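You operate a simulated robot arm through the tools that you are given. There is no shell and no other tool. Be economical: measure what you need, move in short steps, check, and stop when the job is done.

Carry out the task below with a simulated robot arm. There is one attempt and no reset: what you move stays moved.

Task
Wipe the microscope stage, stack foam riser and sample H48 on it, then swing the microscope over and lock it.
Fine: use the lens pad and lay it back. What is to be rubbed or washed off counts as gone when no trace of it is left.

The check looks at the end state, three seconds after you hand in, the way a careful person would. Anything else that was tipped, shoved, dropped, spilled or broken makes it a failure.

Robot
A 7-joint arm with a fingered hand on a trunk, on a base that drives. Base frame: it is fixed to the floor where the robot stands at the start and does not move with it; the origin is under the middle of the robot, x ahead of it, y to its left, z up. Units: mm, rad, N and s.
With the tool pointing down near the work surface it reaches from about 100 to 640 mm from the robot's upright axis, wherever it stands. Its first joint turns from -2.007 to 2.007 rad. Places, roughly: foam riser [600, -400, 1000]; lock handle [200, -500, 1200]; microscope arm [500, -700, 1500]; microscope stage [700, -200, 1000]; smudge [700, -200, 1000]. Payload 3.1 kg.
Tool frame: the origin (TCP) lies between the finger pads and is the grasp point; the fingertips stand 22 mm ahead of it; z points along the fingers, y is the line along which they close. Largest opening 112 mm; the body of the gripper starts 60 mm behind the TCP. The gripper is a hand of 3 fingers: y runs from the thumb to the fingers, the wrist lies at [0, 0, -218] in the tool frame, and closing takes about 1.5 s.
Orientation is that of the tool frame in the base frame, as a unit quaternion [w, x, y, z]. With the fingers straight down and closing along the base's y, the tool's x points along the base's -x, its y along +y and its z along -z.

Tools
- The arm moves only by the tool move_arm. Its argument "rows" is a list of rows, each a list of 6 numbers: the shift along the base's x, y, z in cm, then the turn, a rotation vector about the base's x, y, z in rad. In form: [[tx, ty, tz, wx, wy, wz], ...]. A call has 1 to 20 rows; each row shifts and turns the commanded pose from where the row before left it. "grip" is the closure in counts, from 0 (fully open) to 255 (shut), set as the call begins (left out, the last holds). Each row takes 0.2 s and may step no farther than 50 mm and 0.15 rad from the row before; otherwise, or with a gripper value out of range, the whole call is refused. Where a pose cannot be reached the arm comes as near as it can. A force on the tool above 50 N (or 10 N above the force at the start of the call, whichever is more), or a blocked arm, ends the call early, and 0.2 s more pass. The fingers move at their own pace (about 108 mm/s each) and stop on an object; they squeeze with about 22 N. The grip force told is the motor's: it shows also when the fingers shut on nothing. Time passes only in rows, and 0.2 s behind the last, so rows that do not move let the fingers close. The reply holds the time, the measured pose of the TCP, the force on the tool along the base axes, the opening and the grip force, in the units named above and with some noise, with the torque about the TCP (base axes, N m) and any sound that the robot's microphone picked up.
- Cameras (640 x 400 px; columns grow to the right, rows downward): "scene" is now at [-30.4, 82.3, 1821.7]; the picture's right is [-0.92, -0.40, 0.00], its down [-0.31, 0.72, -0.62] and it looks along [0.25, -0.57, -0.78] (base axes); focal length 267 px, centre (320, 200). "wrist" rides on the gripper at [66, 3, -80] in the tool frame; the picture's right is [-0.05, 1.00, 0.00], its down [-0.77, -0.04, -0.64] and it looks along [-0.64, -0.03, 0.77] (tool axes); focal length 275 px, centre (320, 200). There is no depth. A picture from a camera that has moved, and an enlarged one, comes with that camera's place and axes in the base frame and with its lens.
- capture(camera): a new picture of that camera. No time passes.
- lift_body(by): slides the trunk up (or, below 0, down) by that many mm; the arm and the scene camera ride with it, the base frame stays. It gives what a move gives, with no picture.
- drive_base(legs): drives the robot by 1 to 6 legs, each [ahead, left, turn to the left] in mm, mm and rad, along the robot's own axes; the way and the turn of a leg run together, so that a leg with both is an arc; at most 1500 mm and 3.142 rad a leg. The arm and the cameras ride along, it lands a little off, and it stops where it bumps. It gives what a move gives.
- set_fingers(finger1, finger2, thumb_bend): sets how far each is bent, from 0 (flat) to 1 (curled in); at 0.3 the hand is open as for a grip, at 0.7 the pads meet at the TCP. One left out holds its place. A second passes; each finger stops where it meets its share of the squeeze, and holds until it gets a number again. A gripper value or a shape takes the hand back. It gives what a move gives, with no picture; readings hold the bend of each and the force on the fingers (four entries, about 0 where the hand has none), thumb and palm.
- hand_shape(shape): the hand has 3 fingers and takes this shape, open, in about a second: jaw (thumb against the fingers, like two jaws); tri (thumb and two fingers); tip (a fingertip pinch); poke (one finger out to press); point (the index stretched); flat (the hand flat); cup (the hand cupped); fist (a fist). The gripper value then closes the fingers along that shape, each until it touches; the sizes above hold for jaw. It gives what a move gives, with no picture.
- head_to(pan, tilt): turns the head with the scene camera to pan (to the left, within 2.705 rad either way) and tilt (down, from -0.506 to 1.204), counted from straight ahead of the robot. It gives what a move gives.
- close_up(camera, box): a new picture of the part [left, top, right, bottom] of that camera's present view, enlarged. No time passes.
- hand_in(): hands the job in; it is judged then, once.

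Go step by step. Nothing tells you exact positions but the pictures and the camera data: compare them with the known pose of the tool, close in by small moves and look again before you grip or let go. The budget is 120 turns and 98 pictures, counting those below and the enlarged ones. Unless the task says otherwise, let go and move clear before handing in, and close with one line.

The tools are called after "Emit:" by a JSON object that holds its "method" and its "body". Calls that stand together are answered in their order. move_arm: Moves the arm, as the interface text tells. Its arguments: {"type":"object","properties":{"rows":{"type":"array","items":{"type":"array","items":{"type":"number"}}},"grip":{"type":"number"}},"required":["rows"]} The other tools are called the same way: lift_body (by) slides the trunk up or down; hand_shape (shape) gives the hand a shape; set_fingers (finger1, finger2, thumb_bend) moves the fingers one by one; drive_base (legs) drives the base; head_to (pan, tilt) turns the head that bears the scene camera; capture (camera) takes a picture; close_up (camera, box) takes an enlarged picture of a part of a camera's view; hand_in () hands the job in.

At the start:

```text
time: 0.0
tcp_pos: [333.0, -151.6, 1517.8]
tool_rot: [0.0, 0.001, 1.0, 0.0]
ft_force: [0.0, -0.8, 0.3]
moment: [0.0, 0.02, 0.04]
grip_width: 111.9
finger_force: 0.0
shape: jaw
bend: [0.3, 0.3, 0.3]
finger forces: [0.0, 0.0, 0.1, 0.0, 0.1, 0.1]
trunk travel left (down, up): [-960.0, 30.0]
robot x, y, heading: [-2.2, -3.8, -0.003]
head pan, tilt: [-1.162, 0.901]
```

scene: 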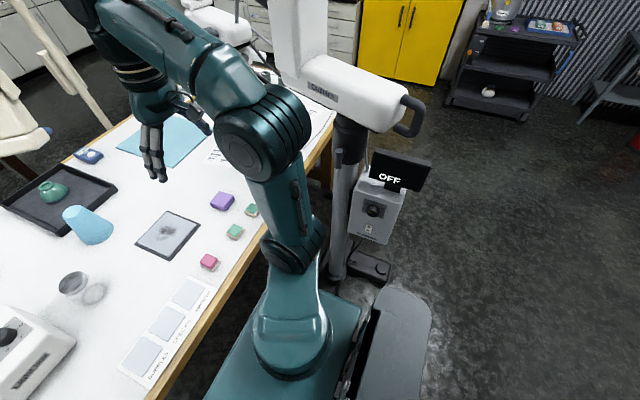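
wrist: 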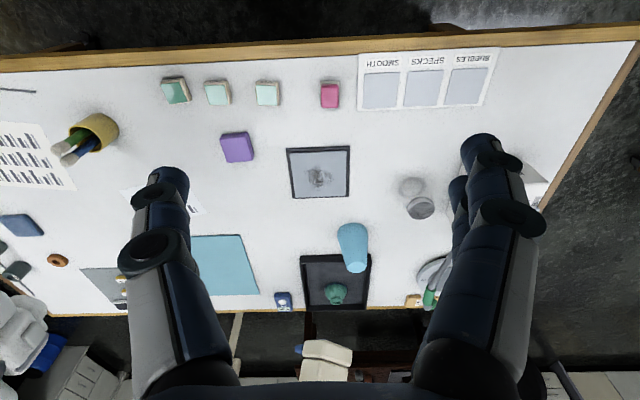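

I see the stage (black-framed plate with the smudge) at about [710, -175] and the purple foam riser at about [610, -385], with four small blocks near the table edge. I'll enlarge the views to find H48 and the lens pad.

Emit:
{"method": "close_up", "body": {"camera": "wrist", "box": [150, 60, 360, 200]}}

Emit:
{"method": "close_up", "body": {"camera": "wrist", "box": [0, 180, 160, 310]}}

Emit:
{"method": "close_up", "body": {"camera": "wrist", "box": [180, 200, 460, 330]}}

Emit:
{"method": "close_up", "body": {"camera": "scene", "box": [260, 60, 460, 290]}}

```text
2.86 times, centred on (255, 130) of wrist
camera zoom: at [265.1, -149.0, 1597.4], right [0.05, 1.0, 0.0], down [0.77, -0.04, 0.64], along [0.64, -0.03, -0.77], focal length 786 px, centre (506, 400)
```

zoom: 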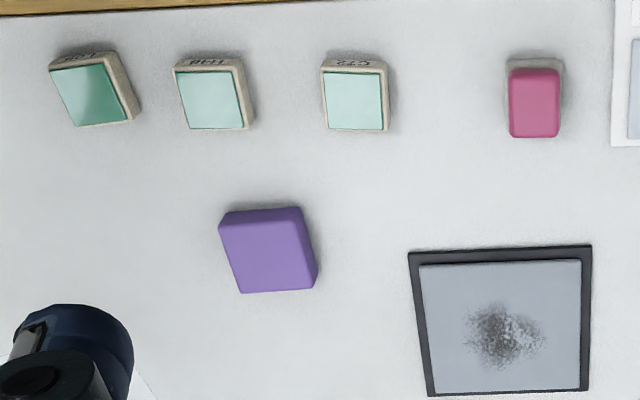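

```text
3.08 times, centred on (80, 245) of wrist
camera zoom: at [265.1, -149.0, 1597.4], right [0.05, 1.0, 0.0], down [0.77, -0.04, 0.64], along [0.64, -0.03, -0.77], focal length 847 px, centre (1058, 62)
```

zoom: 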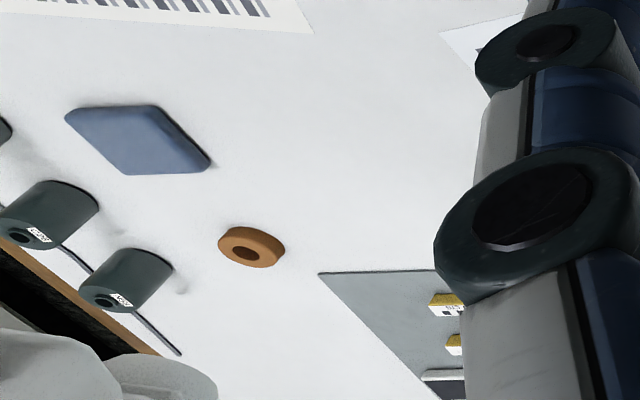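

```text
2.29 times, centred on (320, 265) of wrist
camera zoom: at [265.1, -149.0, 1597.4], right [0.05, 1.0, 0.0], down [0.77, -0.04, 0.64], along [0.64, -0.03, -0.77], focal length 629 px, centre (320, 51)
```

zoom: 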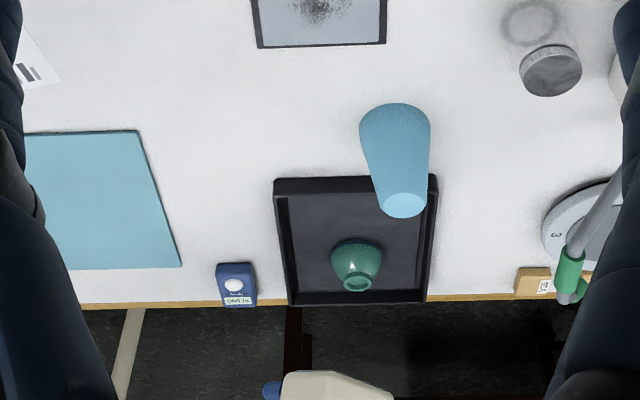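

```text
1.74 times, centred on (360, 175) of scene
camera zoom: at [-30.4, 82.3, 1821.7], right [-0.92, -0.4, 0.0], down [-0.31, 0.72, -0.62], along [0.25, -0.57, -0.78], focal length 464 px, centre (250, 244)
```

zoom: 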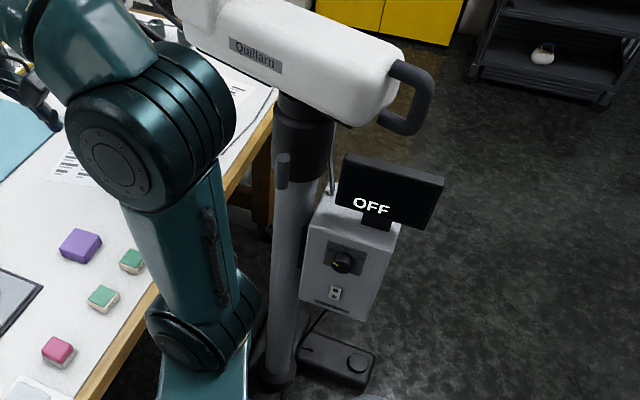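

The green blocks carry labels on their robot-facing sides. I'll zoom harder on each, and on the pink block and blue pad.

Emit:
{"method": "close_up", "body": {"camera": "wrist", "box": [155, 70, 235, 110]}}

Emit:
{"method": "close_up", "body": {"camera": "wrist", "box": [245, 70, 345, 120]}}

Emit:
{"method": "close_up", "body": {"camera": "scene", "box": [190, 180, 270, 280]}}

```text
8.00 times, centred on (195, 90) of wrist
camera zoom: at [265.1, -149.0, 1597.4], right [0.05, 1.0, 0.0], down [0.77, -0.04, 0.64], along [0.64, -0.03, -0.77], focal length 2202 px, centre (1320, 1080)
```

zoom: 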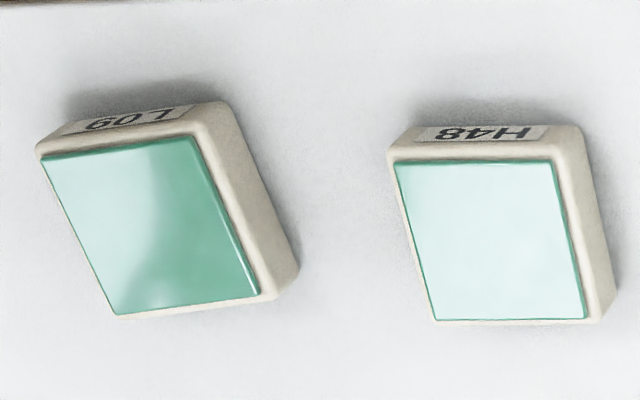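

```text
6.40 times, centred on (295, 95) of wrist
camera zoom: at [265.1, -149.0, 1597.4], right [0.05, 1.0, 0.0], down [0.77, -0.04, 0.64], along [0.64, -0.03, -0.77], focal length 1762 px, centre (480, 872)
```

zoom: 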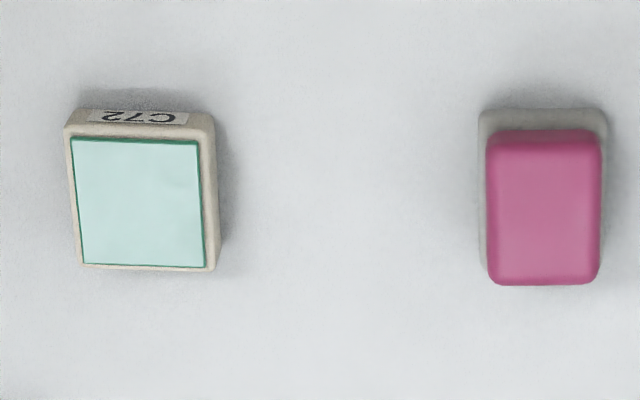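

```text
4.00 times, centred on (230, 230) of scene
camera zoom: at [-30.4, 82.3, 1821.7], right [-0.92, -0.4, 0.0], down [-0.31, 0.72, -0.62], along [0.25, -0.57, -0.78], focal length 1068 px, centre (680, 80)
```

zoom: 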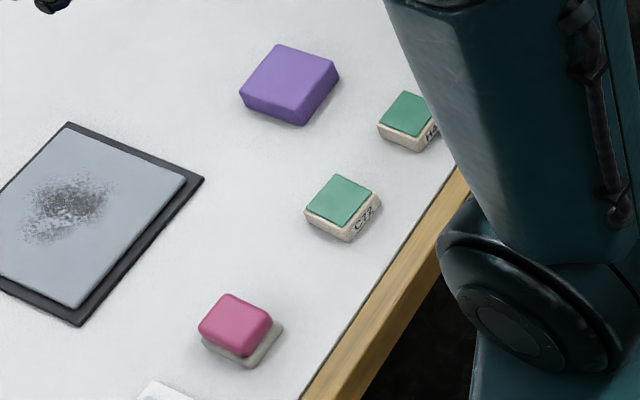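

H48 is the middle-left green block at about [464, -390]; the pink block on a grey base, at about [488, -136], looks like the lens pad. I'll look around for base clearance and the microscope.

Emit:
{"method": "head_to", "body": {"pan": 0.0, "tilt": 1.2}}

Emit:
{"method": "capture", "body": {"camera": "scene"}}

Emit:
{"method": "head_to", "body": {"pan": -0.9, "tilt": 0.35}}

Emit:
{"method": "capture", "body": {"camera": "scene"}}

```text
time: 1.4
tcp_pos: [332.6, -150.9, 1517.3]
tool_rot: [0.0, 0.0, 1.0, 0.0]
ft_force: [-0.2, -0.4, -0.2]
moment: [0.02, -0.01, 0.02]
grip_width: 111.9
finger_force: 0.1
shape: jaw
bend: [0.3, 0.3, 0.3]
finger forces: [0.0, 0.1, 0.0, 0.1, 0.1, 0.1]
trunk travel left (down, up): [-960.0, 30.0]
robot x, y, heading: [0.8, 3.1, -0.0]
head pan, tilt: [0.0, 1.201]
```

```text
88 pictures are left
camera scene: at [-4.4, 151.5, 1801.9], right [0.0, -1.0, 0.0], down [-0.93, 0.0, -0.36], along [0.36, 0.0, -0.93], focal length 267 px, centre (320, 200)
```

scene: 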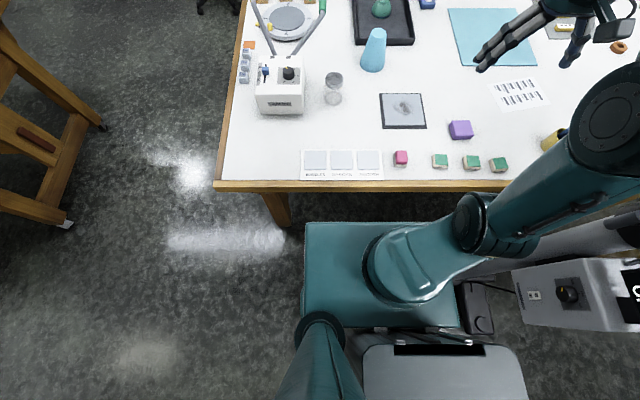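

```text
time: 2.6
tcp_pos: [331.5, -151.4, 1517.5]
tool_rot: [0.0, 0.0, 1.0, 0.0]
ft_force: [0.1, -0.2, 1.1]
moment: [-0.01, -0.03, -0.01]
grip_width: 112.1
finger_force: 0.2
shape: jaw
bend: [0.3, 0.3, 0.3]
finger forces: [0.0, 0.1, 0.0, 0.0, 0.0, 0.0]
trunk travel left (down, up): [-960.0, 30.0]
robot x, y, heading: [1.9, 3.9, -0.0]
head pan, tilt: [-0.901, 0.351]
```

```text
87 pictures are left
camera scene: at [-2.4, 78.7, 1869.1], right [-0.78, -0.62, 0.0], down [-0.21, 0.27, -0.94], along [0.58, -0.74, -0.34], focal length 267 px, centre (320, 200)
```

scene: 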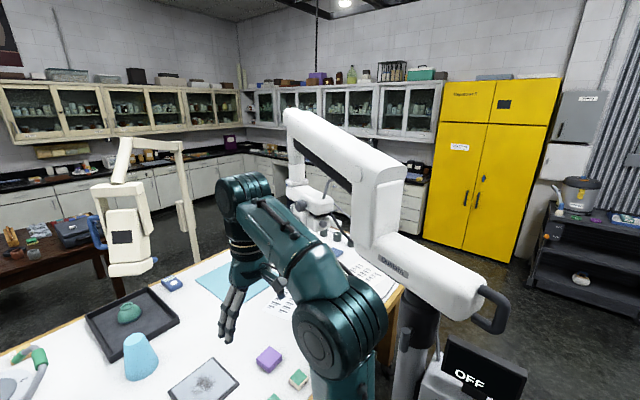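

The base sits low enough to slide under the table, and the microscope's boom runs from the column away over the back. I'll zoom in on the boom, lock lever and head.

Emit:
{"method": "close_up", "body": {"camera": "scene", "box": [260, 90, 420, 260]}}

Emit:
{"method": "close_up", "body": {"camera": "scene", "box": [360, 240, 540, 400]}}

Emit:
{"method": "head_to", "body": {"pan": -1.2, "tilt": 0.9}}

Emit:
{"method": "close_up", "body": {"camera": "scene", "box": [300, 100, 500, 300]}}

```text
2.35 times, centred on (340, 175) of scene
camera zoom: at [-2.4, 78.7, 1869.1], right [-0.78, -0.62, 0.0], down [-0.21, 0.27, -0.94], along [0.58, -0.74, -0.34], focal length 628 px, centre (273, 259)
```

zoom: 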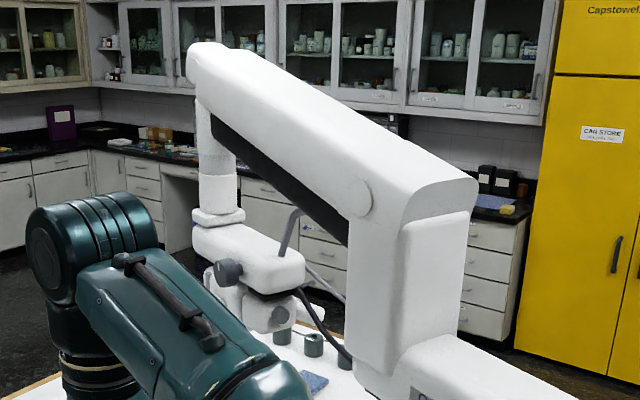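

```text
2.50 times, centred on (450, 320) of scene
camera zoom: at [-2.4, 78.7, 1869.1], right [-0.78, -0.62, 0.0], down [-0.21, 0.27, -0.94], along [0.58, -0.74, -0.34], focal length 668 px, centre (-5, -100)
```

zoom: 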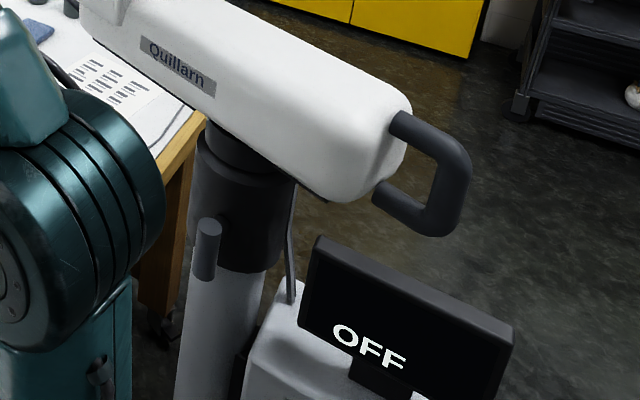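

```text
time: 3.5
tcp_pos: [332.0, -151.5, 1516.7]
tool_rot: [0.0, 0.0, 1.0, 0.001]
ft_force: [0.0, 0.3, 0.3]
moment: [0.0, 0.03, -0.03]
grip_width: 111.9
finger_force: 0.0
shape: jaw
bend: [0.3, 0.3, 0.3]
finger forces: [0.0, 0.0, 0.0, 0.1, 0.0, 0.0]
trunk travel left (down, up): [-960.0, 30.0]
robot x, y, heading: [-3.4, 1.7, -0.002]
head pan, tilt: [-1.201, 0.901]
```

```text
2.00 times, centred on (400, 200) of scene
camera zoom: at [-33.0, 81.1, 1821.7], right [-0.93, -0.36, 0.0], down [-0.28, 0.73, -0.62], along [0.23, -0.58, -0.78], focal length 534 px, centre (160, 200)
```

zoom: 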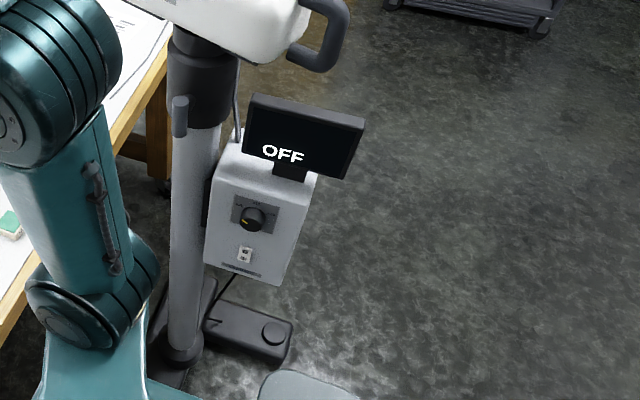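

The stand column is near [200, -540] with the lock lever on its collar, and there is room to go straight ahead. The stage is out of reach from here, so I drive forward in two steps.

Emit:
{"method": "drive_base", "body": {"legs": [[100, 0, 0]]}}

Emit:
{"method": "head_to", "body": {"pan": -0.3, "tilt": 1.15}}

Emit:
{"method": "capture", "body": {"camera": "scene"}}

```text
time: 4.7
tcp_pos: [432.3, -150.7, 1517.5]
tool_rot: [0.0, 0.0, 1.0, 0.0]
ft_force: [0.6, -0.4, 1.1]
moment: [0.0, 0.0, -0.01]
grip_width: 111.8
finger_force: 0.1
shape: jaw
bend: [0.3, 0.3, 0.3]
finger forces: [0.1, 0.0, 0.0, 0.0, 0.1, 0.0]
trunk travel left (down, up): [-960.0, 30.0]
robot x, y, heading: [95.3, -1.9, 0.003]
head pan, tilt: [-1.201, 0.901]
```

```text
time: 5.9
tcp_pos: [433.0, -151.1, 1518.1]
tool_rot: [0.0, 0.0, 1.0, 0.0]
ft_force: [0.0, -0.5, 0.6]
moment: [0.0, -0.02, 0.0]
grip_width: 111.9
finger_force: 0.1
shape: jaw
bend: [0.3, 0.3, 0.3]
finger forces: [0.0, 0.0, 0.0, 0.0, 0.0, 0.1]
trunk travel left (down, up): [-960.0, 30.0]
robot x, y, heading: [96.0, 0.0, -0.001]
head pan, tilt: [-0.3, 1.15]
```

```text
83 pictures are left
camera scene: at [97.2, 133.9, 1804.7], right [-0.3, -0.96, 0.0], down [-0.87, 0.27, -0.41], along [0.39, -0.12, -0.91], focal length 267 px, centre (320, 200)
```

scene: 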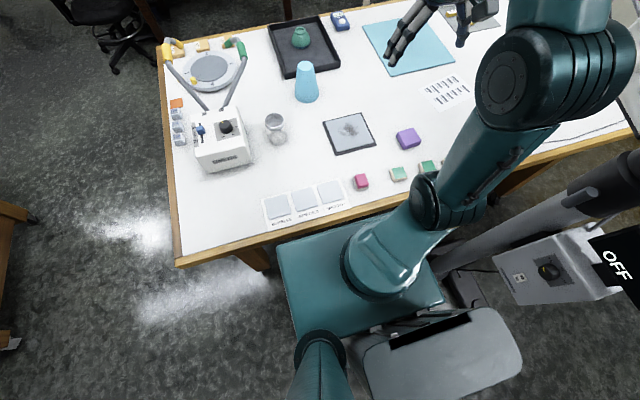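

The teal plate under the arm may be the torso riding with the trunk, which limits how far I can go under the table. I'll lower a little and compare.

Emit:
{"method": "lift_body", "body": {"by": -150}}

Emit:
{"method": "capture", "body": {"camera": "scene"}}

```text
time: 7.7
tcp_pos: [433.1, -150.4, 1365.8]
tool_rot: [-0.001, 0.0, 1.0, 0.0]
ft_force: [0.4, -0.4, 0.2]
moment: [-0.04, 0.02, 0.0]
grip_width: 111.9
finger_force: 0.0
shape: jaw
bend: [0.3, 0.3, 0.3]
finger forces: [0.0, 0.1, 0.0, 0.1, 0.0, 0.1]
trunk travel left (down, up): [-810.0, 180.0]
robot x, y, heading: [99.8, 0.5, 0.003]
head pan, tilt: [-0.3, 1.15]
```

```text
82 pictures are left
camera scene: at [96.7, 134.0, 1654.7], right [-0.29, -0.96, 0.0], down [-0.87, 0.27, -0.41], along [0.39, -0.12, -0.91], focal length 267 px, centre (320, 200)
```

scene: 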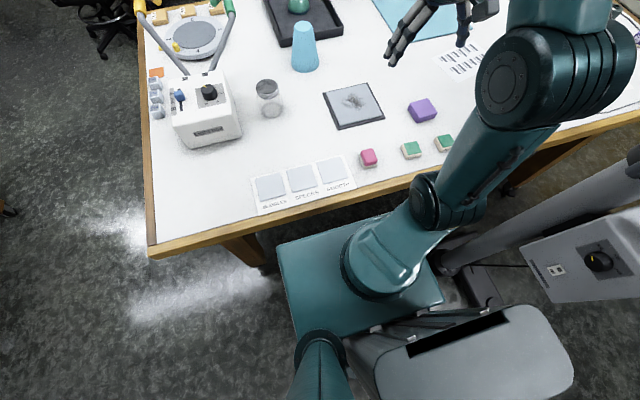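

The plate rides with the trunk, and parallax puts it near z 900 now with its front 50–80 mm short of the table edge. I'll drive just 35 mm more, which brings the whole stage within reach, and check the gap.

Emit:
{"method": "drive_base", "body": {"legs": [[35, 0, 0]]}}

Emit:
{"method": "capture", "body": {"camera": "scene"}}

Emit:
{"method": "capture", "body": {"camera": "wrist"}}

```text
time: 8.5
tcp_pos: [466.2, -151.8, 1367.5]
tool_rot: [0.001, 0.0, 1.0, -0.001]
ft_force: [0.1, -1.3, 0.3]
moment: [-0.02, 0.01, 0.01]
grip_width: 111.9
finger_force: 0.1
shape: jaw
bend: [0.3, 0.3, 0.3]
finger forces: [0.1, 0.0, 0.1, 0.0, 0.1, 0.0]
trunk travel left (down, up): [-810.0, 180.0]
robot x, y, heading: [138.5, 0.2, -0.006]
head pan, tilt: [-0.3, 1.15]
```

```text
81 pictures are left
camera scene: at [130.4, 134.2, 1654.7], right [-0.3, -0.96, 0.0], down [-0.87, 0.27, -0.41], along [0.39, -0.12, -0.91], focal length 267 px, centre (320, 200)
```

scene: 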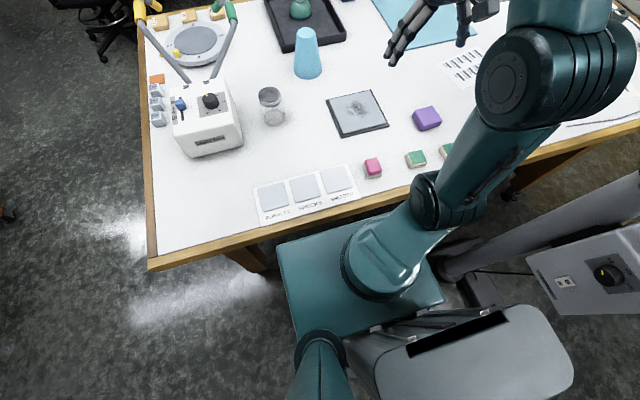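

```text
80 pictures are left
camera wrist: at [399.2, -148.8, 1447.8], right [0.05, 1.0, 0.0], down [0.77, -0.04, 0.64], along [0.64, -0.03, -0.77], focal length 275 px, centre (320, 200)
```

wrist: 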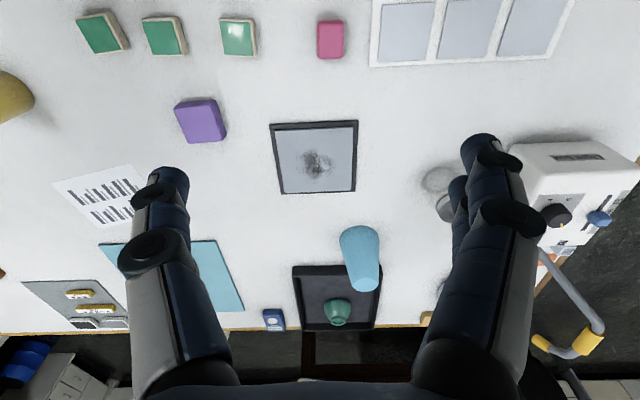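

I'm about 130 mm forward with the plate still clear of the table. Next I bring the hand above the pink pad, at z 1150, and look.

Emit:
{"method": "move_arm", "body": {"rows": [[0.8, 0.5, -4.4, 0, 0, 0], [0.8, 0.5, -4.4, 0, 0, 0], [0.8, 0.5, -4.4, 0, 0, 0], [0, 0, -4.4, 0, 0, 0], [0, 0, -4.4, 0, 0, 0]], "grip": 0}}

Emit:
{"method": "capture", "body": {"camera": "wrist"}}

Emit:
{"method": "capture", "body": {"camera": "scene"}}

```text
time: 9.7
tcp_pos: [494.3, -135.6, 1145.2]
tool_rot: [0.0, -0.001, 1.0, 0.0]
ft_force: [-0.3, -0.5, -0.3]
moment: [-0.03, 0.0, 0.0]
grip_width: 111.9
finger_force: 0.1
shape: jaw
bend: [0.3, 0.3, 0.3]
finger forces: [0.0, 0.0, 0.1, 0.1, 0.0, 0.0]
trunk travel left (down, up): [-810.0, 180.0]
robot x, y, heading: [137.9, 2.0, 0.002]
head pan, tilt: [-0.3, 1.15]
```

```text
79 pictures are left
camera wrist: at [427.5, -133.2, 1225.1], right [0.05, 1.0, 0.0], down [0.77, -0.04, 0.64], along [0.63, -0.03, -0.77], focal length 275 px, centre (320, 200)
```

wrist: 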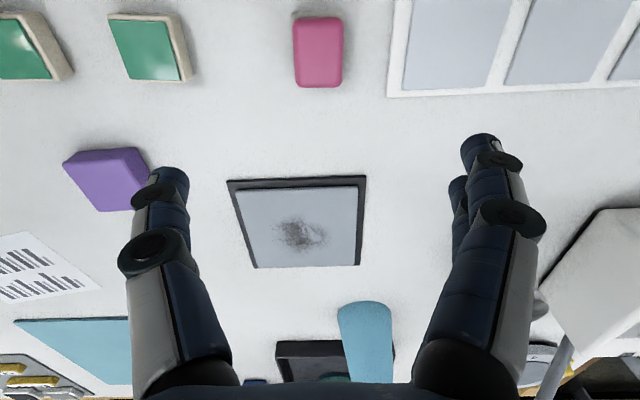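

```text
78 pictures are left
camera scene: at [134.1, 134.2, 1654.7], right [-0.3, -0.96, 0.0], down [-0.87, 0.27, -0.41], along [0.39, -0.12, -0.91], focal length 267 px, centre (320, 200)
```

scene: 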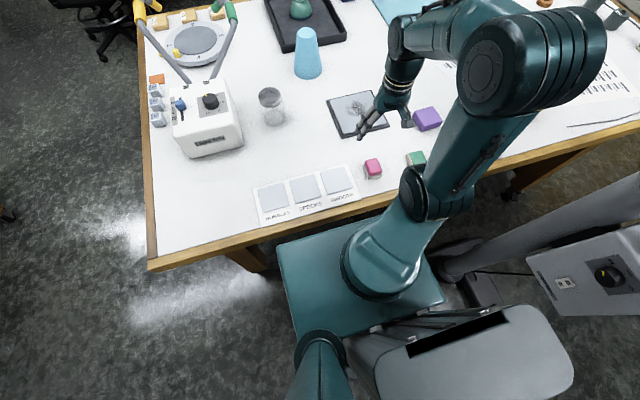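

The pad is about 41 × 53 mm, centred near [478, -135] with its top around z 975. I'll descend to z 1050 above it and look again.

Emit:
{"method": "move_arm", "body": {"rows": [[-0.8, 0, -3.2, 0, 0, 0], [-0.8, 0, -3.2, 0, 0, 0], [0, 0, -3.1, 0, 0, 0]]}}

Emit:
{"method": "capture", "body": {"camera": "wrist"}}

Emit:
{"method": "close_up", "body": {"camera": "scene", "box": [310, 80, 450, 200]}}

```text
time: 10.5
tcp_pos: [477.4, -136.7, 1049.8]
tool_rot: [0.0, -0.001, 1.0, 0.0]
ft_force: [1.0, 0.6, 0.7]
moment: [0.0, 0.03, 0.02]
grip_width: 112.0
finger_force: 0.1
shape: jaw
bend: [0.3, 0.3, 0.3]
finger forces: [0.0, 0.0, 0.1, 0.0, 0.1, 0.0]
trunk travel left (down, up): [-810.0, 180.0]
robot x, y, heading: [134.6, 2.8, -0.004]
head pan, tilt: [-0.3, 1.15]
```

```text
77 pictures are left
camera wrist: at [410.0, -134.2, 1129.9], right [0.05, 1.0, 0.0], down [0.77, -0.04, 0.64], along [0.63, -0.03, -0.77], focal length 275 px, centre (320, 200)
```

wrist: 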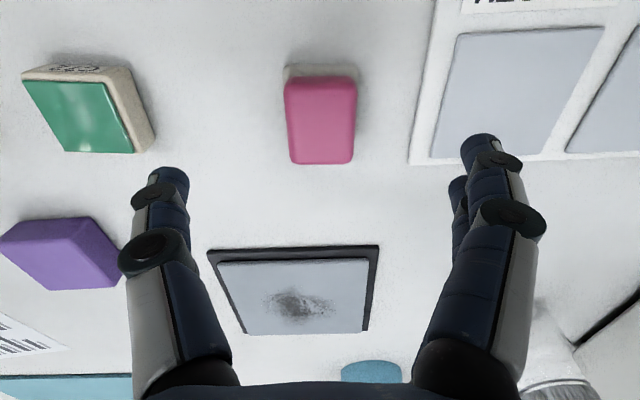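

```text
3.33 times, centred on (380, 140) of scene
camera zoom: at [133.8, 134.0, 1654.8], right [-0.3, -0.96, 0.0], down [-0.87, 0.27, -0.41], along [0.39, -0.12, -0.91], focal length 890 px, centre (120, 400)
```

zoom: 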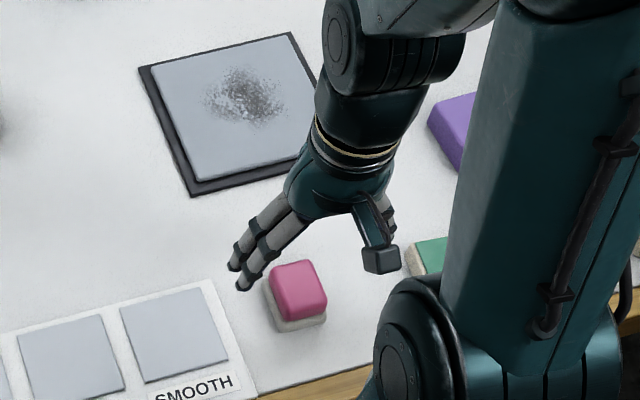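

The stage frame triangulates to z ≈ 949, so the table is about 945 and the pad stands 30–35 mm high. I'll descend over it to z 977 and check before gripping.

Emit:
{"method": "move_arm", "body": {"rows": [[-0.1, 0, -2.5, 0, 0, 0], [0, 0, -2.5, 0, 0, 0], [0, 0, -2.2, 0, 0, 0]]}}

Emit:
{"method": "capture", "body": {"camera": "wrist"}}

Emit:
{"method": "close_up", "body": {"camera": "scene", "box": [310, 80, 450, 200]}}

```text
time: 11.3
tcp_pos: [476.0, -134.8, 981.1]
tool_rot: [0.001, -0.001, 1.0, 0.0]
ft_force: [-0.1, -0.5, 0.3]
moment: [0.0, -0.03, 0.03]
grip_width: 111.8
finger_force: 0.0
shape: jaw
bend: [0.3, 0.3, 0.3]
finger forces: [0.1, 0.0, 0.0, 0.0, 0.1, 0.0]
trunk travel left (down, up): [-810.0, 180.0]
robot x, y, heading: [137.6, -1.2, 0.006]
head pan, tilt: [-0.3, 1.15]
```

```text
75 pictures are left
camera wrist: at [409.7, -132.9, 1060.5], right [0.05, 1.0, 0.0], down [0.77, -0.04, 0.64], along [0.64, -0.03, -0.77], focal length 275 px, centre (320, 200)
```

wrist: 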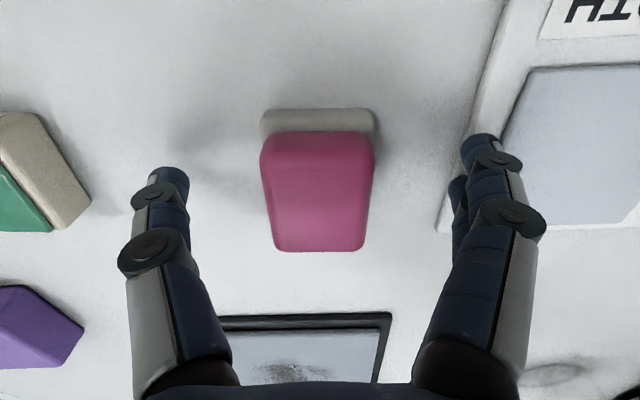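

```text
3.33 times, centred on (380, 140) of scene
camera zoom: at [133.0, 133.9, 1654.8], right [-0.3, -0.96, 0.0], down [-0.87, 0.27, -0.41], along [0.39, -0.12, -0.91], focal length 890 px, centre (120, 400)
```

zoom: 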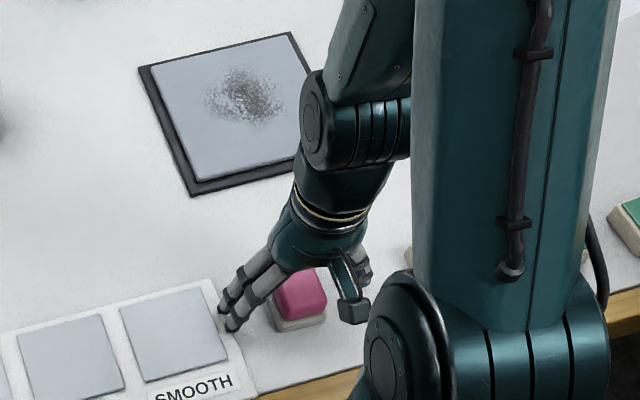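

The pad is centred between the fingers at TCP height. I'll close on it.

Emit:
{"method": "move_arm", "body": {"rows": [[0, 0, -0.3, 0, 0, 0], [0, 0, 0, 0, 0, 0], [0, 0, 0, 0, 0, 0], [0, 0, 0, 0, 0, 0], [0, 0, 0, 0, 0, 0], [0, 0, 0, 0, 0, 0], [0, 0, 0, 0, 0, 0], [0, 0, 0, 0, 0, 0]], "grip": 255}}

Emit:
{"method": "capture", "body": {"camera": "wrist"}}

```text
time: 13.1
tcp_pos: [475.4, -135.5, 976.8]
tool_rot: [0.001, -0.001, 1.0, 0.0]
ft_force: [0.0, 0.2, 0.0]
moment: [0.01, -0.01, 0.0]
grip_width: 39.1
finger_force: 22.0
shape: jaw
bend: [0.74, 0.73, 0.7]
finger forces: [10.0, 10.1, 0.0, 0.0, 19.9, 0.0]
trunk travel left (down, up): [-810.0, 180.0]
robot x, y, heading: [135.3, -1.3, 0.002]
head pan, tilt: [-0.3, 1.15]
```

```text
73 pictures are left
camera wrist: at [408.4, -133.2, 1057.9], right [0.05, 1.0, 0.0], down [0.77, -0.04, 0.64], along [0.64, -0.03, -0.77], focal length 275 px, centre (320, 200)
```

wrist: 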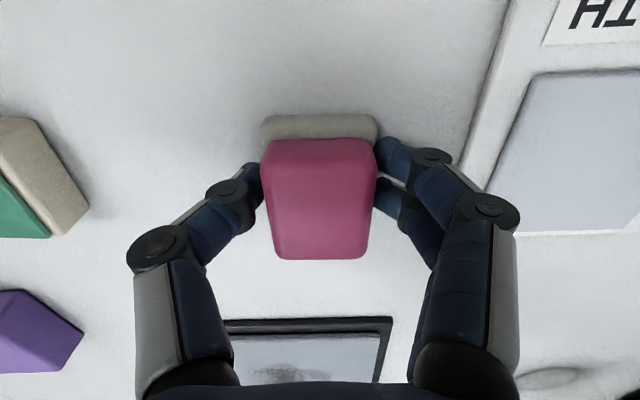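

The pad is held (39 mm wide). I'll lift it and look at it.

Emit:
{"method": "move_arm", "body": {"rows": [[0, 0, 2, 0, 0, 0], [0, 0, 3, 0, 0, 0], [0, 0, 3, 0, 0, 0]]}}

Emit:
{"method": "capture", "body": {"camera": "wrist"}}

Emit:
{"method": "close_up", "body": {"camera": "scene", "box": [310, 80, 450, 200]}}

```text
time: 13.9
tcp_pos: [475.4, -136.2, 1058.7]
tool_rot: [0.0, 0.0, 1.0, 0.0]
ft_force: [-1.5, -0.5, 0.4]
moment: [-0.02, 0.01, 0.01]
grip_width: 39.0
finger_force: 22.1
shape: jaw
bend: [0.74, 0.73, 0.7]
finger forces: [9.9, 10.2, 0.0, 0.0, 20.0, 0.1]
trunk travel left (down, up): [-810.0, 180.0]
robot x, y, heading: [136.7, 1.4, -0.0]
head pan, tilt: [-0.3, 1.15]
```

```text
72 pictures are left
camera wrist: at [409.0, -133.2, 1138.6], right [0.05, 1.0, 0.0], down [0.77, -0.04, 0.64], along [0.64, -0.03, -0.77], focal length 275 px, centre (320, 200)
```

wrist: 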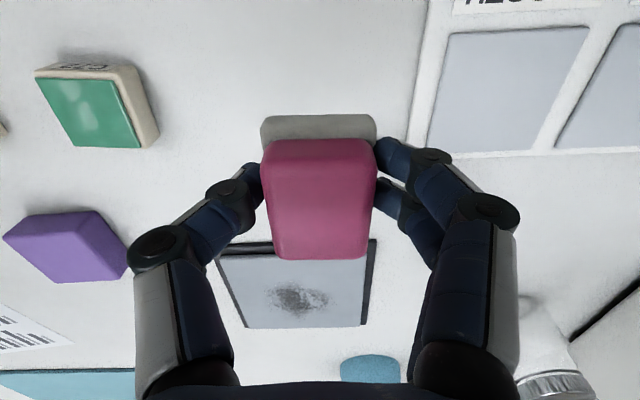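

```text
3.33 times, centred on (380, 140) of scene
camera zoom: at [131.1, 134.5, 1654.6], right [-0.3, -0.96, 0.0], down [-0.87, 0.27, -0.41], along [0.39, -0.12, -0.91], focal length 890 px, centre (120, 400)
```

zoom: 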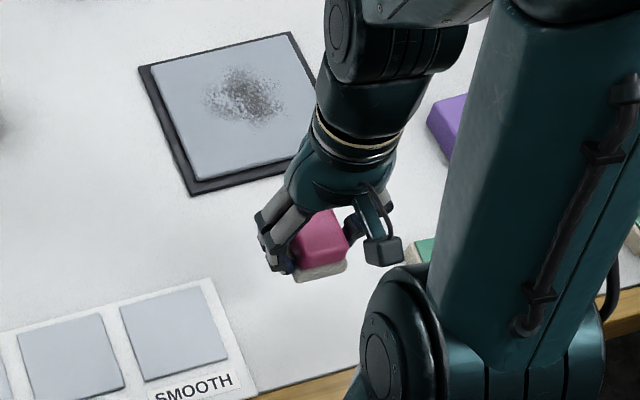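

The felt comes with the pad, so it is the lens pad. I'll carry it over the smudge, about [711, -175], staying at z 1058.

Emit:
{"method": "move_arm", "body": {"rows": [[4.7, -0.8, 0, 0, 0, 0], [4.7, -0.8, 0, 0, 0, 0], [4.7, -0.8, 0, 0, 0, 0], [4.7, -0.8, 0, 0, 0, 0], [4.5, -0.8, 0, 0, 0, 0], [0, 0, -2.5, 0, 0, 0], [0, 0, -1.5, 0, 0, 0]]}}

Emit:
{"method": "capture", "body": {"camera": "wrist"}}

Emit:
{"method": "close_up", "body": {"camera": "scene", "box": [290, 40, 450, 180]}}

```text
time: 15.5
tcp_pos: [706.8, -176.0, 1015.9]
tool_rot: [-0.001, 0.001, 1.0, -0.001]
ft_force: [-0.5, 0.6, -1.0]
moment: [0.02, 0.02, -0.02]
grip_width: 38.9
finger_force: 22.4
shape: jaw
bend: [0.74, 0.73, 0.7]
finger forces: [9.9, 10.2, 0.0, 0.0, 20.1, 0.1]
trunk travel left (down, up): [-810.0, 180.0]
robot x, y, heading: [132.5, 0.3, 0.001]
head pan, tilt: [-0.3, 1.15]
```

```text
70 pictures are left
camera wrist: at [640.1, -173.1, 1096.5], right [0.05, 1.0, 0.0], down [0.77, -0.04, 0.63], along [0.63, -0.03, -0.77], focal length 275 px, centre (320, 200)
```

wrist: 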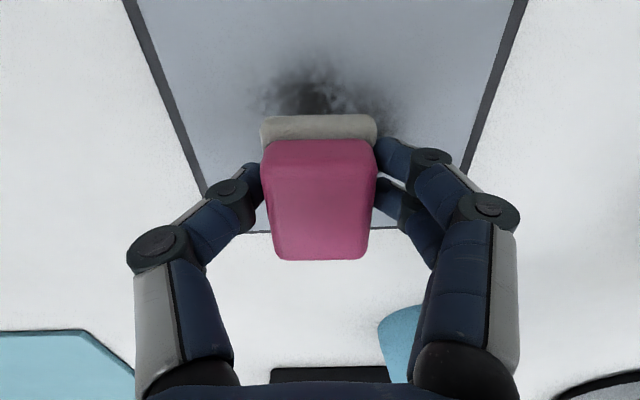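

```text
2.86 times, centred on (370, 110) of scene
camera zoom: at [133.1, 134.2, 1654.7], right [-0.3, -0.96, 0.0], down [-0.87, 0.27, -0.41], along [0.39, -0.12, -0.91], focal length 763 px, centre (177, 457)
```

zoom: 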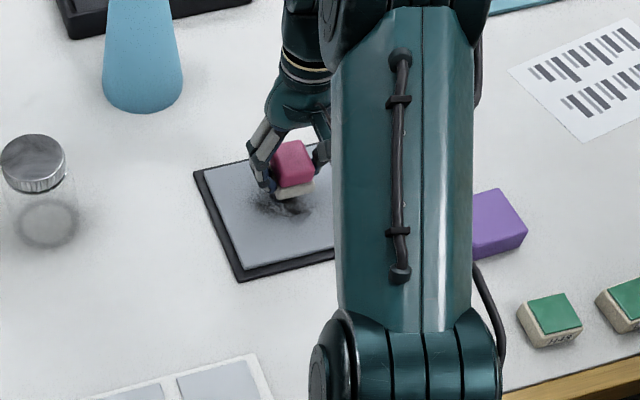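

The pad hovers over the smudge. I'll lower it until light contact shows up in the force reading.

Emit:
{"method": "move_arm", "body": {"rows": [[0, 0, -1.2, 0, 0, 0], [0, 0, -0.6, 0, 0, 0], [0, 0, -0.4, 0, 0, 0]]}}

Emit:
{"method": "move_arm", "body": {"rows": [[0, 0, -0.4, 0, 0, 0], [0, 0, -0.2, 0, 0, 0]]}}

```text
time: 16.3
tcp_pos: [708.4, -175.8, 995.7]
tool_rot: [0.0, 0.0, 1.0, 0.0]
ft_force: [0.0, 0.9, -0.9]
moment: [0.02, 0.01, 0.02]
grip_width: 38.9
finger_force: 22.0
shape: jaw
bend: [0.74, 0.73, 0.7]
finger forces: [9.9, 10.0, 0.0, 0.0, 20.0, 0.0]
trunk travel left (down, up): [-810.0, 180.0]
robot x, y, heading: [136.5, -4.4, 0.003]
head pan, tilt: [-0.3, 1.15]
```

```text
time: 16.9
tcp_pos: [709.5, -175.9, 989.7]
tool_rot: [0.002, 0.0, 1.0, -0.001]
ft_force: [0.2, 0.9, 8.8]
moment: [0.04, -0.01, 0.0]
grip_width: 39.0
finger_force: 21.9
shape: jaw
bend: [0.74, 0.74, 0.7]
finger forces: [10.8, 11.0, 0.0, 0.0, 21.7, 0.0]
trunk travel left (down, up): [-810.0, 180.0]
robot x, y, heading: [134.7, 0.3, -0.001]
head pan, tilt: [-0.3, 1.15]
```

Light contact (about 9 N) at z 990. I'll wipe in lanes along x, starting with the middle and the +y half.

Emit:
{"method": "move_arm", "body": {"rows": [[-2, 0, 0, 0, 0, 0], [-2, 0, 0, 0, 0, 0], [2.5, 0, 0, 0, 0, 0], [2.5, 0, 0, 0, 0, 0], [2.5, 0, 0, 0, 0, 0], [0, 2, 0, 0, 0, 0], [-2.5, 0, 0, 0, 0, 0], [-2.5, 0, 0, 0, 0, 0], [-2.5, 0, 0, 0, 0, 0], [0, 2, 0, 0, 0, 0], [2.5, 0, 0, 0, 0, 0], [2.5, 0, 0, 0, 0, 0], [2.5, 0, 0, 0, 0, 0], [0, -2, 0, 0, 0, 0], [-2.5, 0, 0, 0, 0, 0], [-2.5, 0, 0, 0, 0, 0], [-2.5, 0, 0, 0, 0, 0], [0, -2, 0, 0, 0, 0]]}}

Emit:
{"method": "capture", "body": {"camera": "wrist"}}

```text
time: 20.7
tcp_pos: [665.2, -176.5, 989.7]
tool_rot: [0.0, 0.0, 1.0, 0.0]
ft_force: [-1.1, 5.6, 13.9]
moment: [0.24, 0.01, -0.03]
grip_width: 40.3
finger_force: 22.0
shape: jaw
bend: [0.74, 0.74, 0.71]
finger forces: [13.1, 13.4, 0.1, 0.0, 20.5, 0.1]
trunk travel left (down, up): [-810.0, 180.0]
robot x, y, heading: [132.8, 1.5, 0.003]
head pan, tilt: [-0.3, 1.15]
```

```text
68 pictures are left
camera wrist: at [598.7, -173.5, 1069.4], right [0.05, 1.0, 0.0], down [0.77, -0.04, 0.64], along [0.64, -0.03, -0.77], focal length 275 px, centre (320, 200)
```

wrist: 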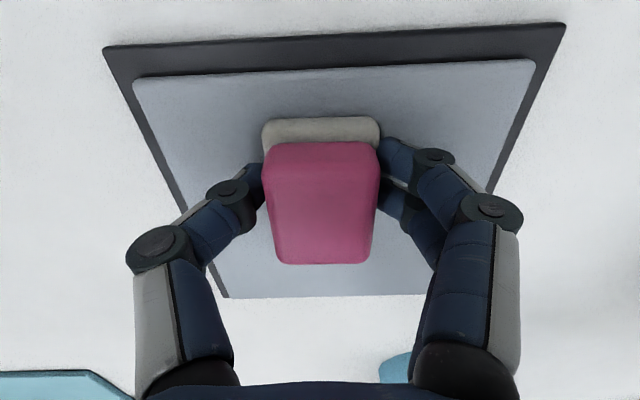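

The stage hasn't moved. I'll wipe the -y half next.

Emit:
{"method": "move_arm", "body": {"rows": [[0, -2, 0, 0, 0, 0], [2.5, 0, 0, 0, 0, 0], [2.5, 0, 0, 0, 0, 0], [3, 0, 0, 0, 0, 0], [0, -2, 0, 0, 0, 0], [-2.5, 0, 0, 0, 0, 0], [-2.5, 0, 0, 0, 0, 0], [-2.5, 0, 0, 0, 0, 0], [0, 2, 0, 0, 0, 0], [2.5, 0, 0, 0, 0, 0], [2.5, 0, 0, 0, 0, 0], [2.5, 0, 0, 0, 0, 0], [0, 2, 0, 0, 0, 0], [-2.5, 0, 0, 0, 0, 0], [-2.5, 0, 0, 0, 0, 0], [-2.5, 0, 0, 0, 0, 0]]}}

Emit:
{"method": "move_arm", "body": {"rows": [[0, 0, 3, 0, 0, 0], [-3, 0, 3, 0, 0, 0], [-4, 0, 3, 0, 0, 0], [-4, 1, 0, 0, 0, 0]]}}

Emit:
{"method": "capture", "body": {"camera": "wrist"}}

Emit:
{"method": "close_up", "body": {"camera": "scene", "box": [300, 60, 420, 160]}}

```text
time: 24.1
tcp_pos: [670.4, -179.9, 990.1]
tool_rot: [0.001, -0.001, 1.0, -0.001]
ft_force: [0.9, 1.2, 5.5]
moment: [0.05, -0.05, 0.02]
grip_width: 40.1
finger_force: 21.3
shape: jaw
bend: [0.74, 0.74, 0.7]
finger forces: [11.4, 11.5, 0.1, 0.0, 22.3, 0.0]
trunk travel left (down, up): [-810.0, 180.0]
robot x, y, heading: [133.0, -2.3, 0.003]
head pan, tilt: [-0.3, 1.15]
```

```text
time: 25.1
tcp_pos: [558.9, -167.1, 1082.0]
tool_rot: [0.001, 0.0, 1.0, 0.0]
ft_force: [-0.8, 0.1, -0.5]
moment: [0.01, 0.02, 0.03]
grip_width: 39.8
finger_force: 22.2
shape: jaw
bend: [0.74, 0.74, 0.7]
finger forces: [10.7, 10.9, 0.0, 0.1, 21.6, 0.0]
trunk travel left (down, up): [-810.0, 180.0]
robot x, y, heading: [136.7, 3.1, -0.001]
head pan, tilt: [-0.3, 1.15]
```

```text
67 pictures are left
camera wrist: at [492.0, -165.4, 1161.7], right [0.05, 1.0, 0.0], down [0.77, -0.04, 0.64], along [0.64, -0.03, -0.77], focal length 275 px, centre (320, 200)
```

wrist: 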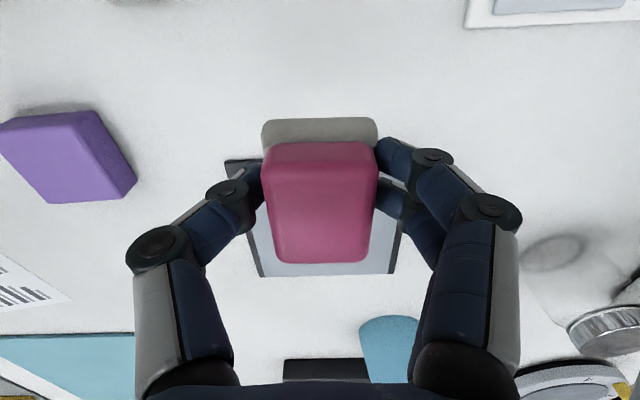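

```text
4.00 times, centred on (360, 110) of scene
camera zoom: at [130.5, 134.2, 1654.7], right [-0.3, -0.96, 0.0], down [-0.87, 0.27, -0.41], along [0.39, -0.12, -0.91], focal length 1068 px, centre (160, 560)
```

zoom: 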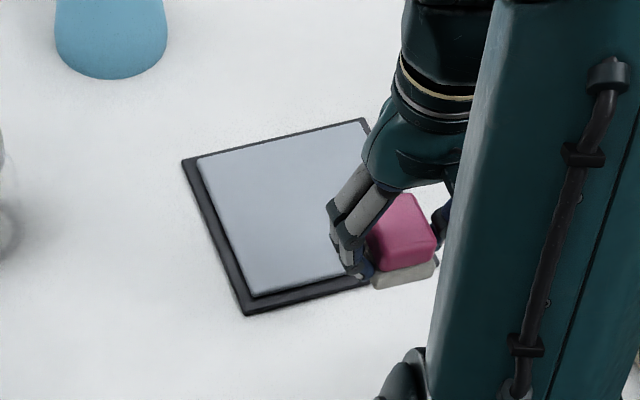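

What I can see of the stage is clean. I'll go back above the pad's original spot and check the whole stage from there.

Emit:
{"method": "move_arm", "body": {"rows": [[-4, 1.5, 0, 0, 0, 0], [-4.3, 1.6, 0, 0, 0, 0]]}}

Emit:
{"method": "close_up", "body": {"camera": "wrist", "box": [190, 200, 410, 350]}}

Emit:
{"method": "close_up", "body": {"camera": "scene", "box": [300, 60, 420, 160]}}

```text
time: 25.7
tcp_pos: [477.1, -135.6, 1080.0]
tool_rot: [0.001, 0.001, 1.0, 0.001]
ft_force: [-0.8, 0.4, -0.1]
moment: [-0.04, -0.01, -0.02]
grip_width: 40.1
finger_force: 21.9
shape: jaw
bend: [0.74, 0.74, 0.7]
finger forces: [10.7, 10.9, 0.0, 0.1, 21.6, 0.0]
trunk travel left (down, up): [-810.0, 180.0]
robot x, y, heading: [138.0, -2.0, -0.001]
head pan, tilt: [-0.3, 1.15]
```

```text
2.67 times, centred on (300, 275) of wrist
camera zoom: at [409.9, -133.0, 1160.1], right [0.05, 1.0, 0.0], down [0.77, -0.04, 0.64], along [0.64, -0.03, -0.77], focal length 734 px, centre (373, 0)
```

zoom: 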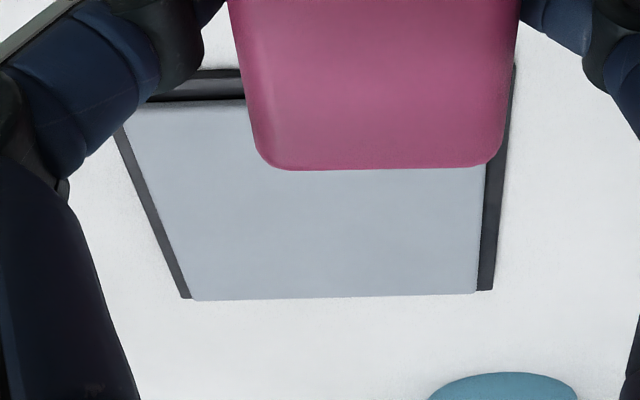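

```text
4.00 times, centred on (360, 110) of scene
camera zoom: at [128.6, 131.1, 1655.0], right [-0.3, -0.96, 0.0], down [-0.87, 0.27, -0.41], along [0.39, -0.12, -0.91], focal length 1068 px, centre (160, 560)
```

zoom: 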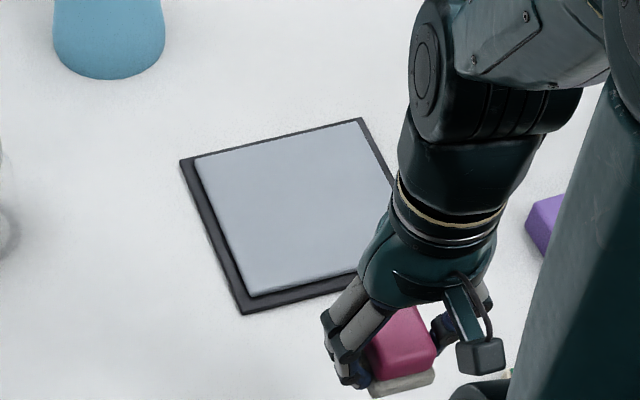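

The stage is spotless. I'll lay the pad back at [476, -135], descending until contact.

Emit:
{"method": "move_arm", "body": {"rows": [[-0.1, 0, -4.5, 0, 0, 0], [0, 0, -4, 0, 0, 0], [0, 0, -1, 0, 0, 0], [0, 0, -0.4, 0, 0, 0]]}}

Emit:
{"method": "move_arm", "body": {"rows": [[0, 0, -0.3, 0, 0, 0]]}}

```text
time: 26.7
tcp_pos: [478.4, -135.8, 979.5]
tool_rot: [-0.001, 0.001, 1.0, 0.0]
ft_force: [0.1, 0.7, -0.8]
moment: [0.01, 0.01, 0.0]
grip_width: 40.1
finger_force: 22.0
shape: jaw
bend: [0.74, 0.74, 0.7]
finger forces: [10.5, 10.8, 0.1, 0.1, 21.4, 0.1]
trunk travel left (down, up): [-810.0, 180.0]
robot x, y, heading: [135.2, 2.1, -0.006]
head pan, tilt: [-0.3, 1.15]
```

```text
time: 27.1
tcp_pos: [479.0, -134.9, 975.9]
tool_rot: [-0.001, 0.001, 1.0, 0.0]
ft_force: [0.3, 1.2, -0.2]
moment: [0.05, -0.01, 0.0]
grip_width: 40.4
finger_force: 21.9
shape: jaw
bend: [0.74, 0.74, 0.7]
finger forces: [10.6, 11.1, 0.0, 0.0, 21.3, 0.1]
trunk travel left (down, up): [-810.0, 180.0]
robot x, y, heading: [134.1, 1.7, 0.005]
head pan, tilt: [-0.3, 1.15]
```

Nearly on the table. One or two more millimetres, then release.

Emit:
{"method": "move_arm", "body": {"rows": [[0, 0, -0.15, 0, 0, 0]]}}

Emit:
{"method": "move_arm", "body": {"rows": [[0, 0, 0, 0, 0, 0], [0, 0, 0, 0, 0, 0], [0, 0, 0, 0, 0, 0], [0, 0, 0, 0, 0, 0], [0, 0, 0, 0, 0, 0], [0, 0, 0, 0, 0, 0], [0, 0, 2, 0, 0, 0], [0, 0, 4, 0, 0, 0], [0, 0, 4, 0, 0, 0], [0, 0, 4, 0, 0, 0]], "grip": 0}}

Emit:
{"method": "capture", "body": {"camera": "wrist"}}

```text
time: 27.5
tcp_pos: [479.5, -134.7, 974.3]
tool_rot: [0.001, 0.0, 1.0, 0.0]
ft_force: [0.4, -0.7, 5.3]
moment: [0.04, -0.04, 0.02]
grip_width: 40.0
finger_force: 21.8
shape: jaw
bend: [0.74, 0.74, 0.7]
finger forces: [10.6, 10.8, 0.1, 0.1, 22.0, 0.0]
trunk travel left (down, up): [-810.0, 180.0]
robot x, y, heading: [135.9, 1.9, 0.005]
head pan, tilt: [-0.3, 1.15]
```

```text
time: 29.7
tcp_pos: [476.7, -133.0, 1116.0]
tool_rot: [0.001, 0.0, 1.0, 0.0]
ft_force: [-0.1, -0.3, 0.0]
moment: [0.01, -0.01, 0.01]
grip_width: 112.1
finger_force: 0.0
shape: jaw
bend: [0.3, 0.3, 0.3]
finger forces: [0.0, 0.0, 0.1, 0.0, 0.0, 0.1]
trunk travel left (down, up): [-810.0, 180.0]
robot x, y, heading: [136.1, -0.5, -0.001]
head pan, tilt: [-0.3, 1.15]
```

```text
63 pictures are left
camera wrist: at [409.6, -131.0, 1196.6], right [0.05, 1.0, 0.0], down [0.77, -0.04, 0.64], along [0.64, -0.03, -0.77], focal length 275 px, centre (320, 200)
```

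wrist: 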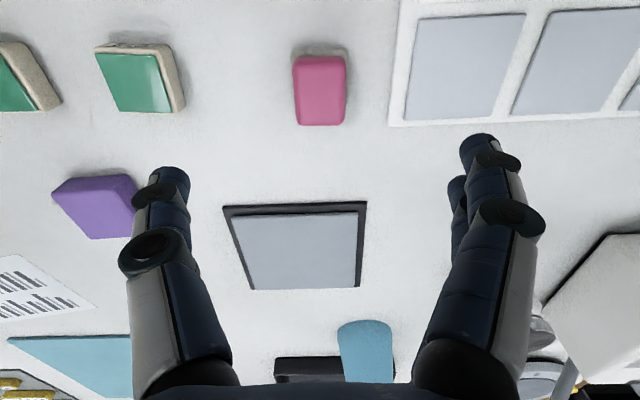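

The stage is clean and the pad is back. Next I move above the foam riser, around [595, -375].

Emit:
{"method": "move_arm", "body": {"rows": [[2, -4.4, 0, 0, 0, 0], [2, -4.4, 0, 0, 0, 0], [2, -4.4, 0, 0, 0, 0], [2, -4.4, 0, 0, 0, 0], [2, -4.4, 0, 0, 0, 0], [2, -2.2, 0, 0, 0, 0]]}}

Emit:
{"method": "capture", "body": {"camera": "wrist"}}

Emit:
{"method": "capture", "body": {"camera": "scene"}}

```text
time: 31.1
tcp_pos: [600.1, -375.5, 1116.4]
tool_rot: [-0.001, -0.001, 1.0, 0.001]
ft_force: [-0.4, 0.1, -0.5]
moment: [0.0, 0.01, 0.01]
grip_width: 111.8
finger_force: 0.0
shape: jaw
bend: [0.3, 0.3, 0.3]
finger forces: [0.0, 0.0, 0.0, 0.1, 0.0, 0.1]
trunk travel left (down, up): [-810.0, 180.0]
robot x, y, heading: [138.7, -1.5, -0.0]
head pan, tilt: [-0.3, 1.15]
```

```text
62 pictures are left
camera wrist: at [532.6, -373.6, 1196.2], right [0.05, 1.0, 0.0], down [0.77, -0.04, 0.63], along [0.63, -0.03, -0.77], focal length 275 px, centre (320, 200)
```

wrist: 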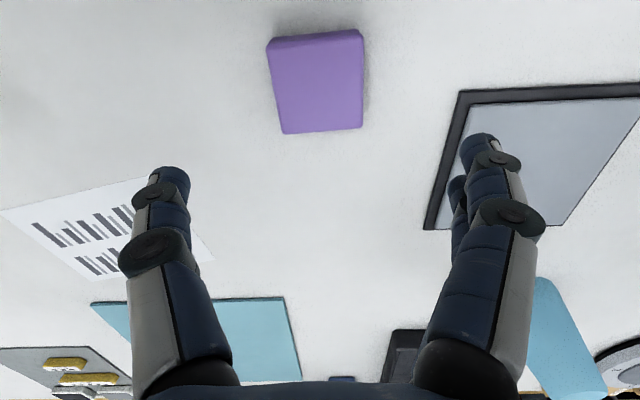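

```text
61 pictures are left
camera scene: at [133.7, 133.5, 1654.8], right [-0.3, -0.96, 0.0], down [-0.87, 0.27, -0.41], along [0.39, -0.12, -0.91], focal length 267 px, centre (320, 200)
```

scene: 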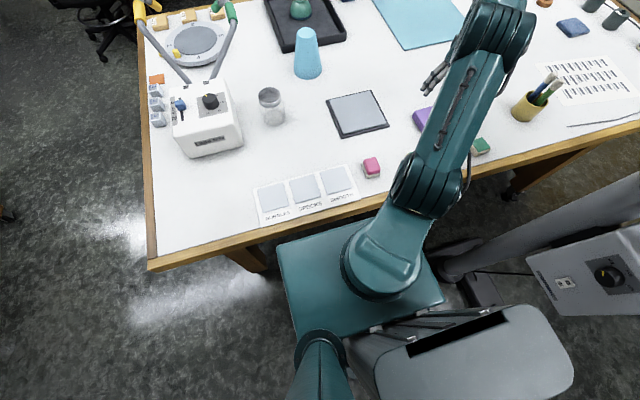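

The riser is about 70 × 70 mm, centred near [601, -379] and turned by about 0.07 rad. I'll align, descend to z 1015 and look.

Emit:
{"method": "move_arm", "body": {"rows": [[0, -0.3, -3.4, 0, 0, 0.07], [0, 0, -3.4, 0, 0, 0], [0, 0, -3.4, 0, 0, 0]]}}

Emit:
{"method": "capture", "body": {"camera": "wrist"}}

```text
time: 31.9
tcp_pos: [598.8, -381.5, 1012.9]
tool_rot: [0.0, -0.034, 0.999, 0.0]
ft_force: [-0.1, -0.1, -0.1]
moment: [0.01, -0.03, 0.02]
grip_width: 112.1
finger_force: 0.0
shape: jaw
bend: [0.3, 0.3, 0.3]
finger forces: [0.1, 0.0, 0.0, 0.0, 0.0, 0.0]
trunk travel left (down, up): [-810.0, 180.0]
robot x, y, heading: [135.8, 0.1, -0.001]
head pan, tilt: [-0.3, 1.15]
```

```text
60 pictures are left
camera wrist: at [531.7, -384.0, 1093.7], right [-0.02, 1.0, 0.0], down [0.77, 0.02, 0.64], along [0.64, 0.02, -0.77], focal length 275 px, centre (320, 200)
```

wrist: 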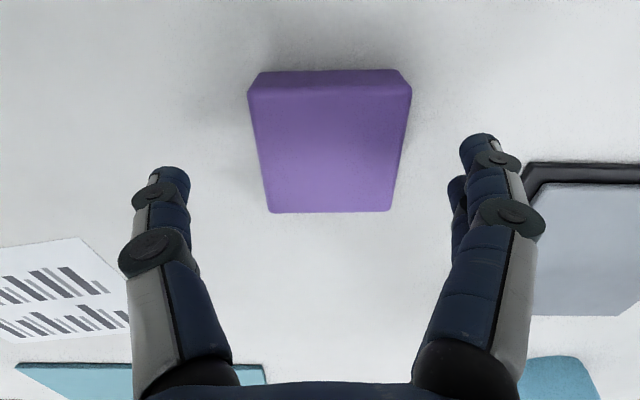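

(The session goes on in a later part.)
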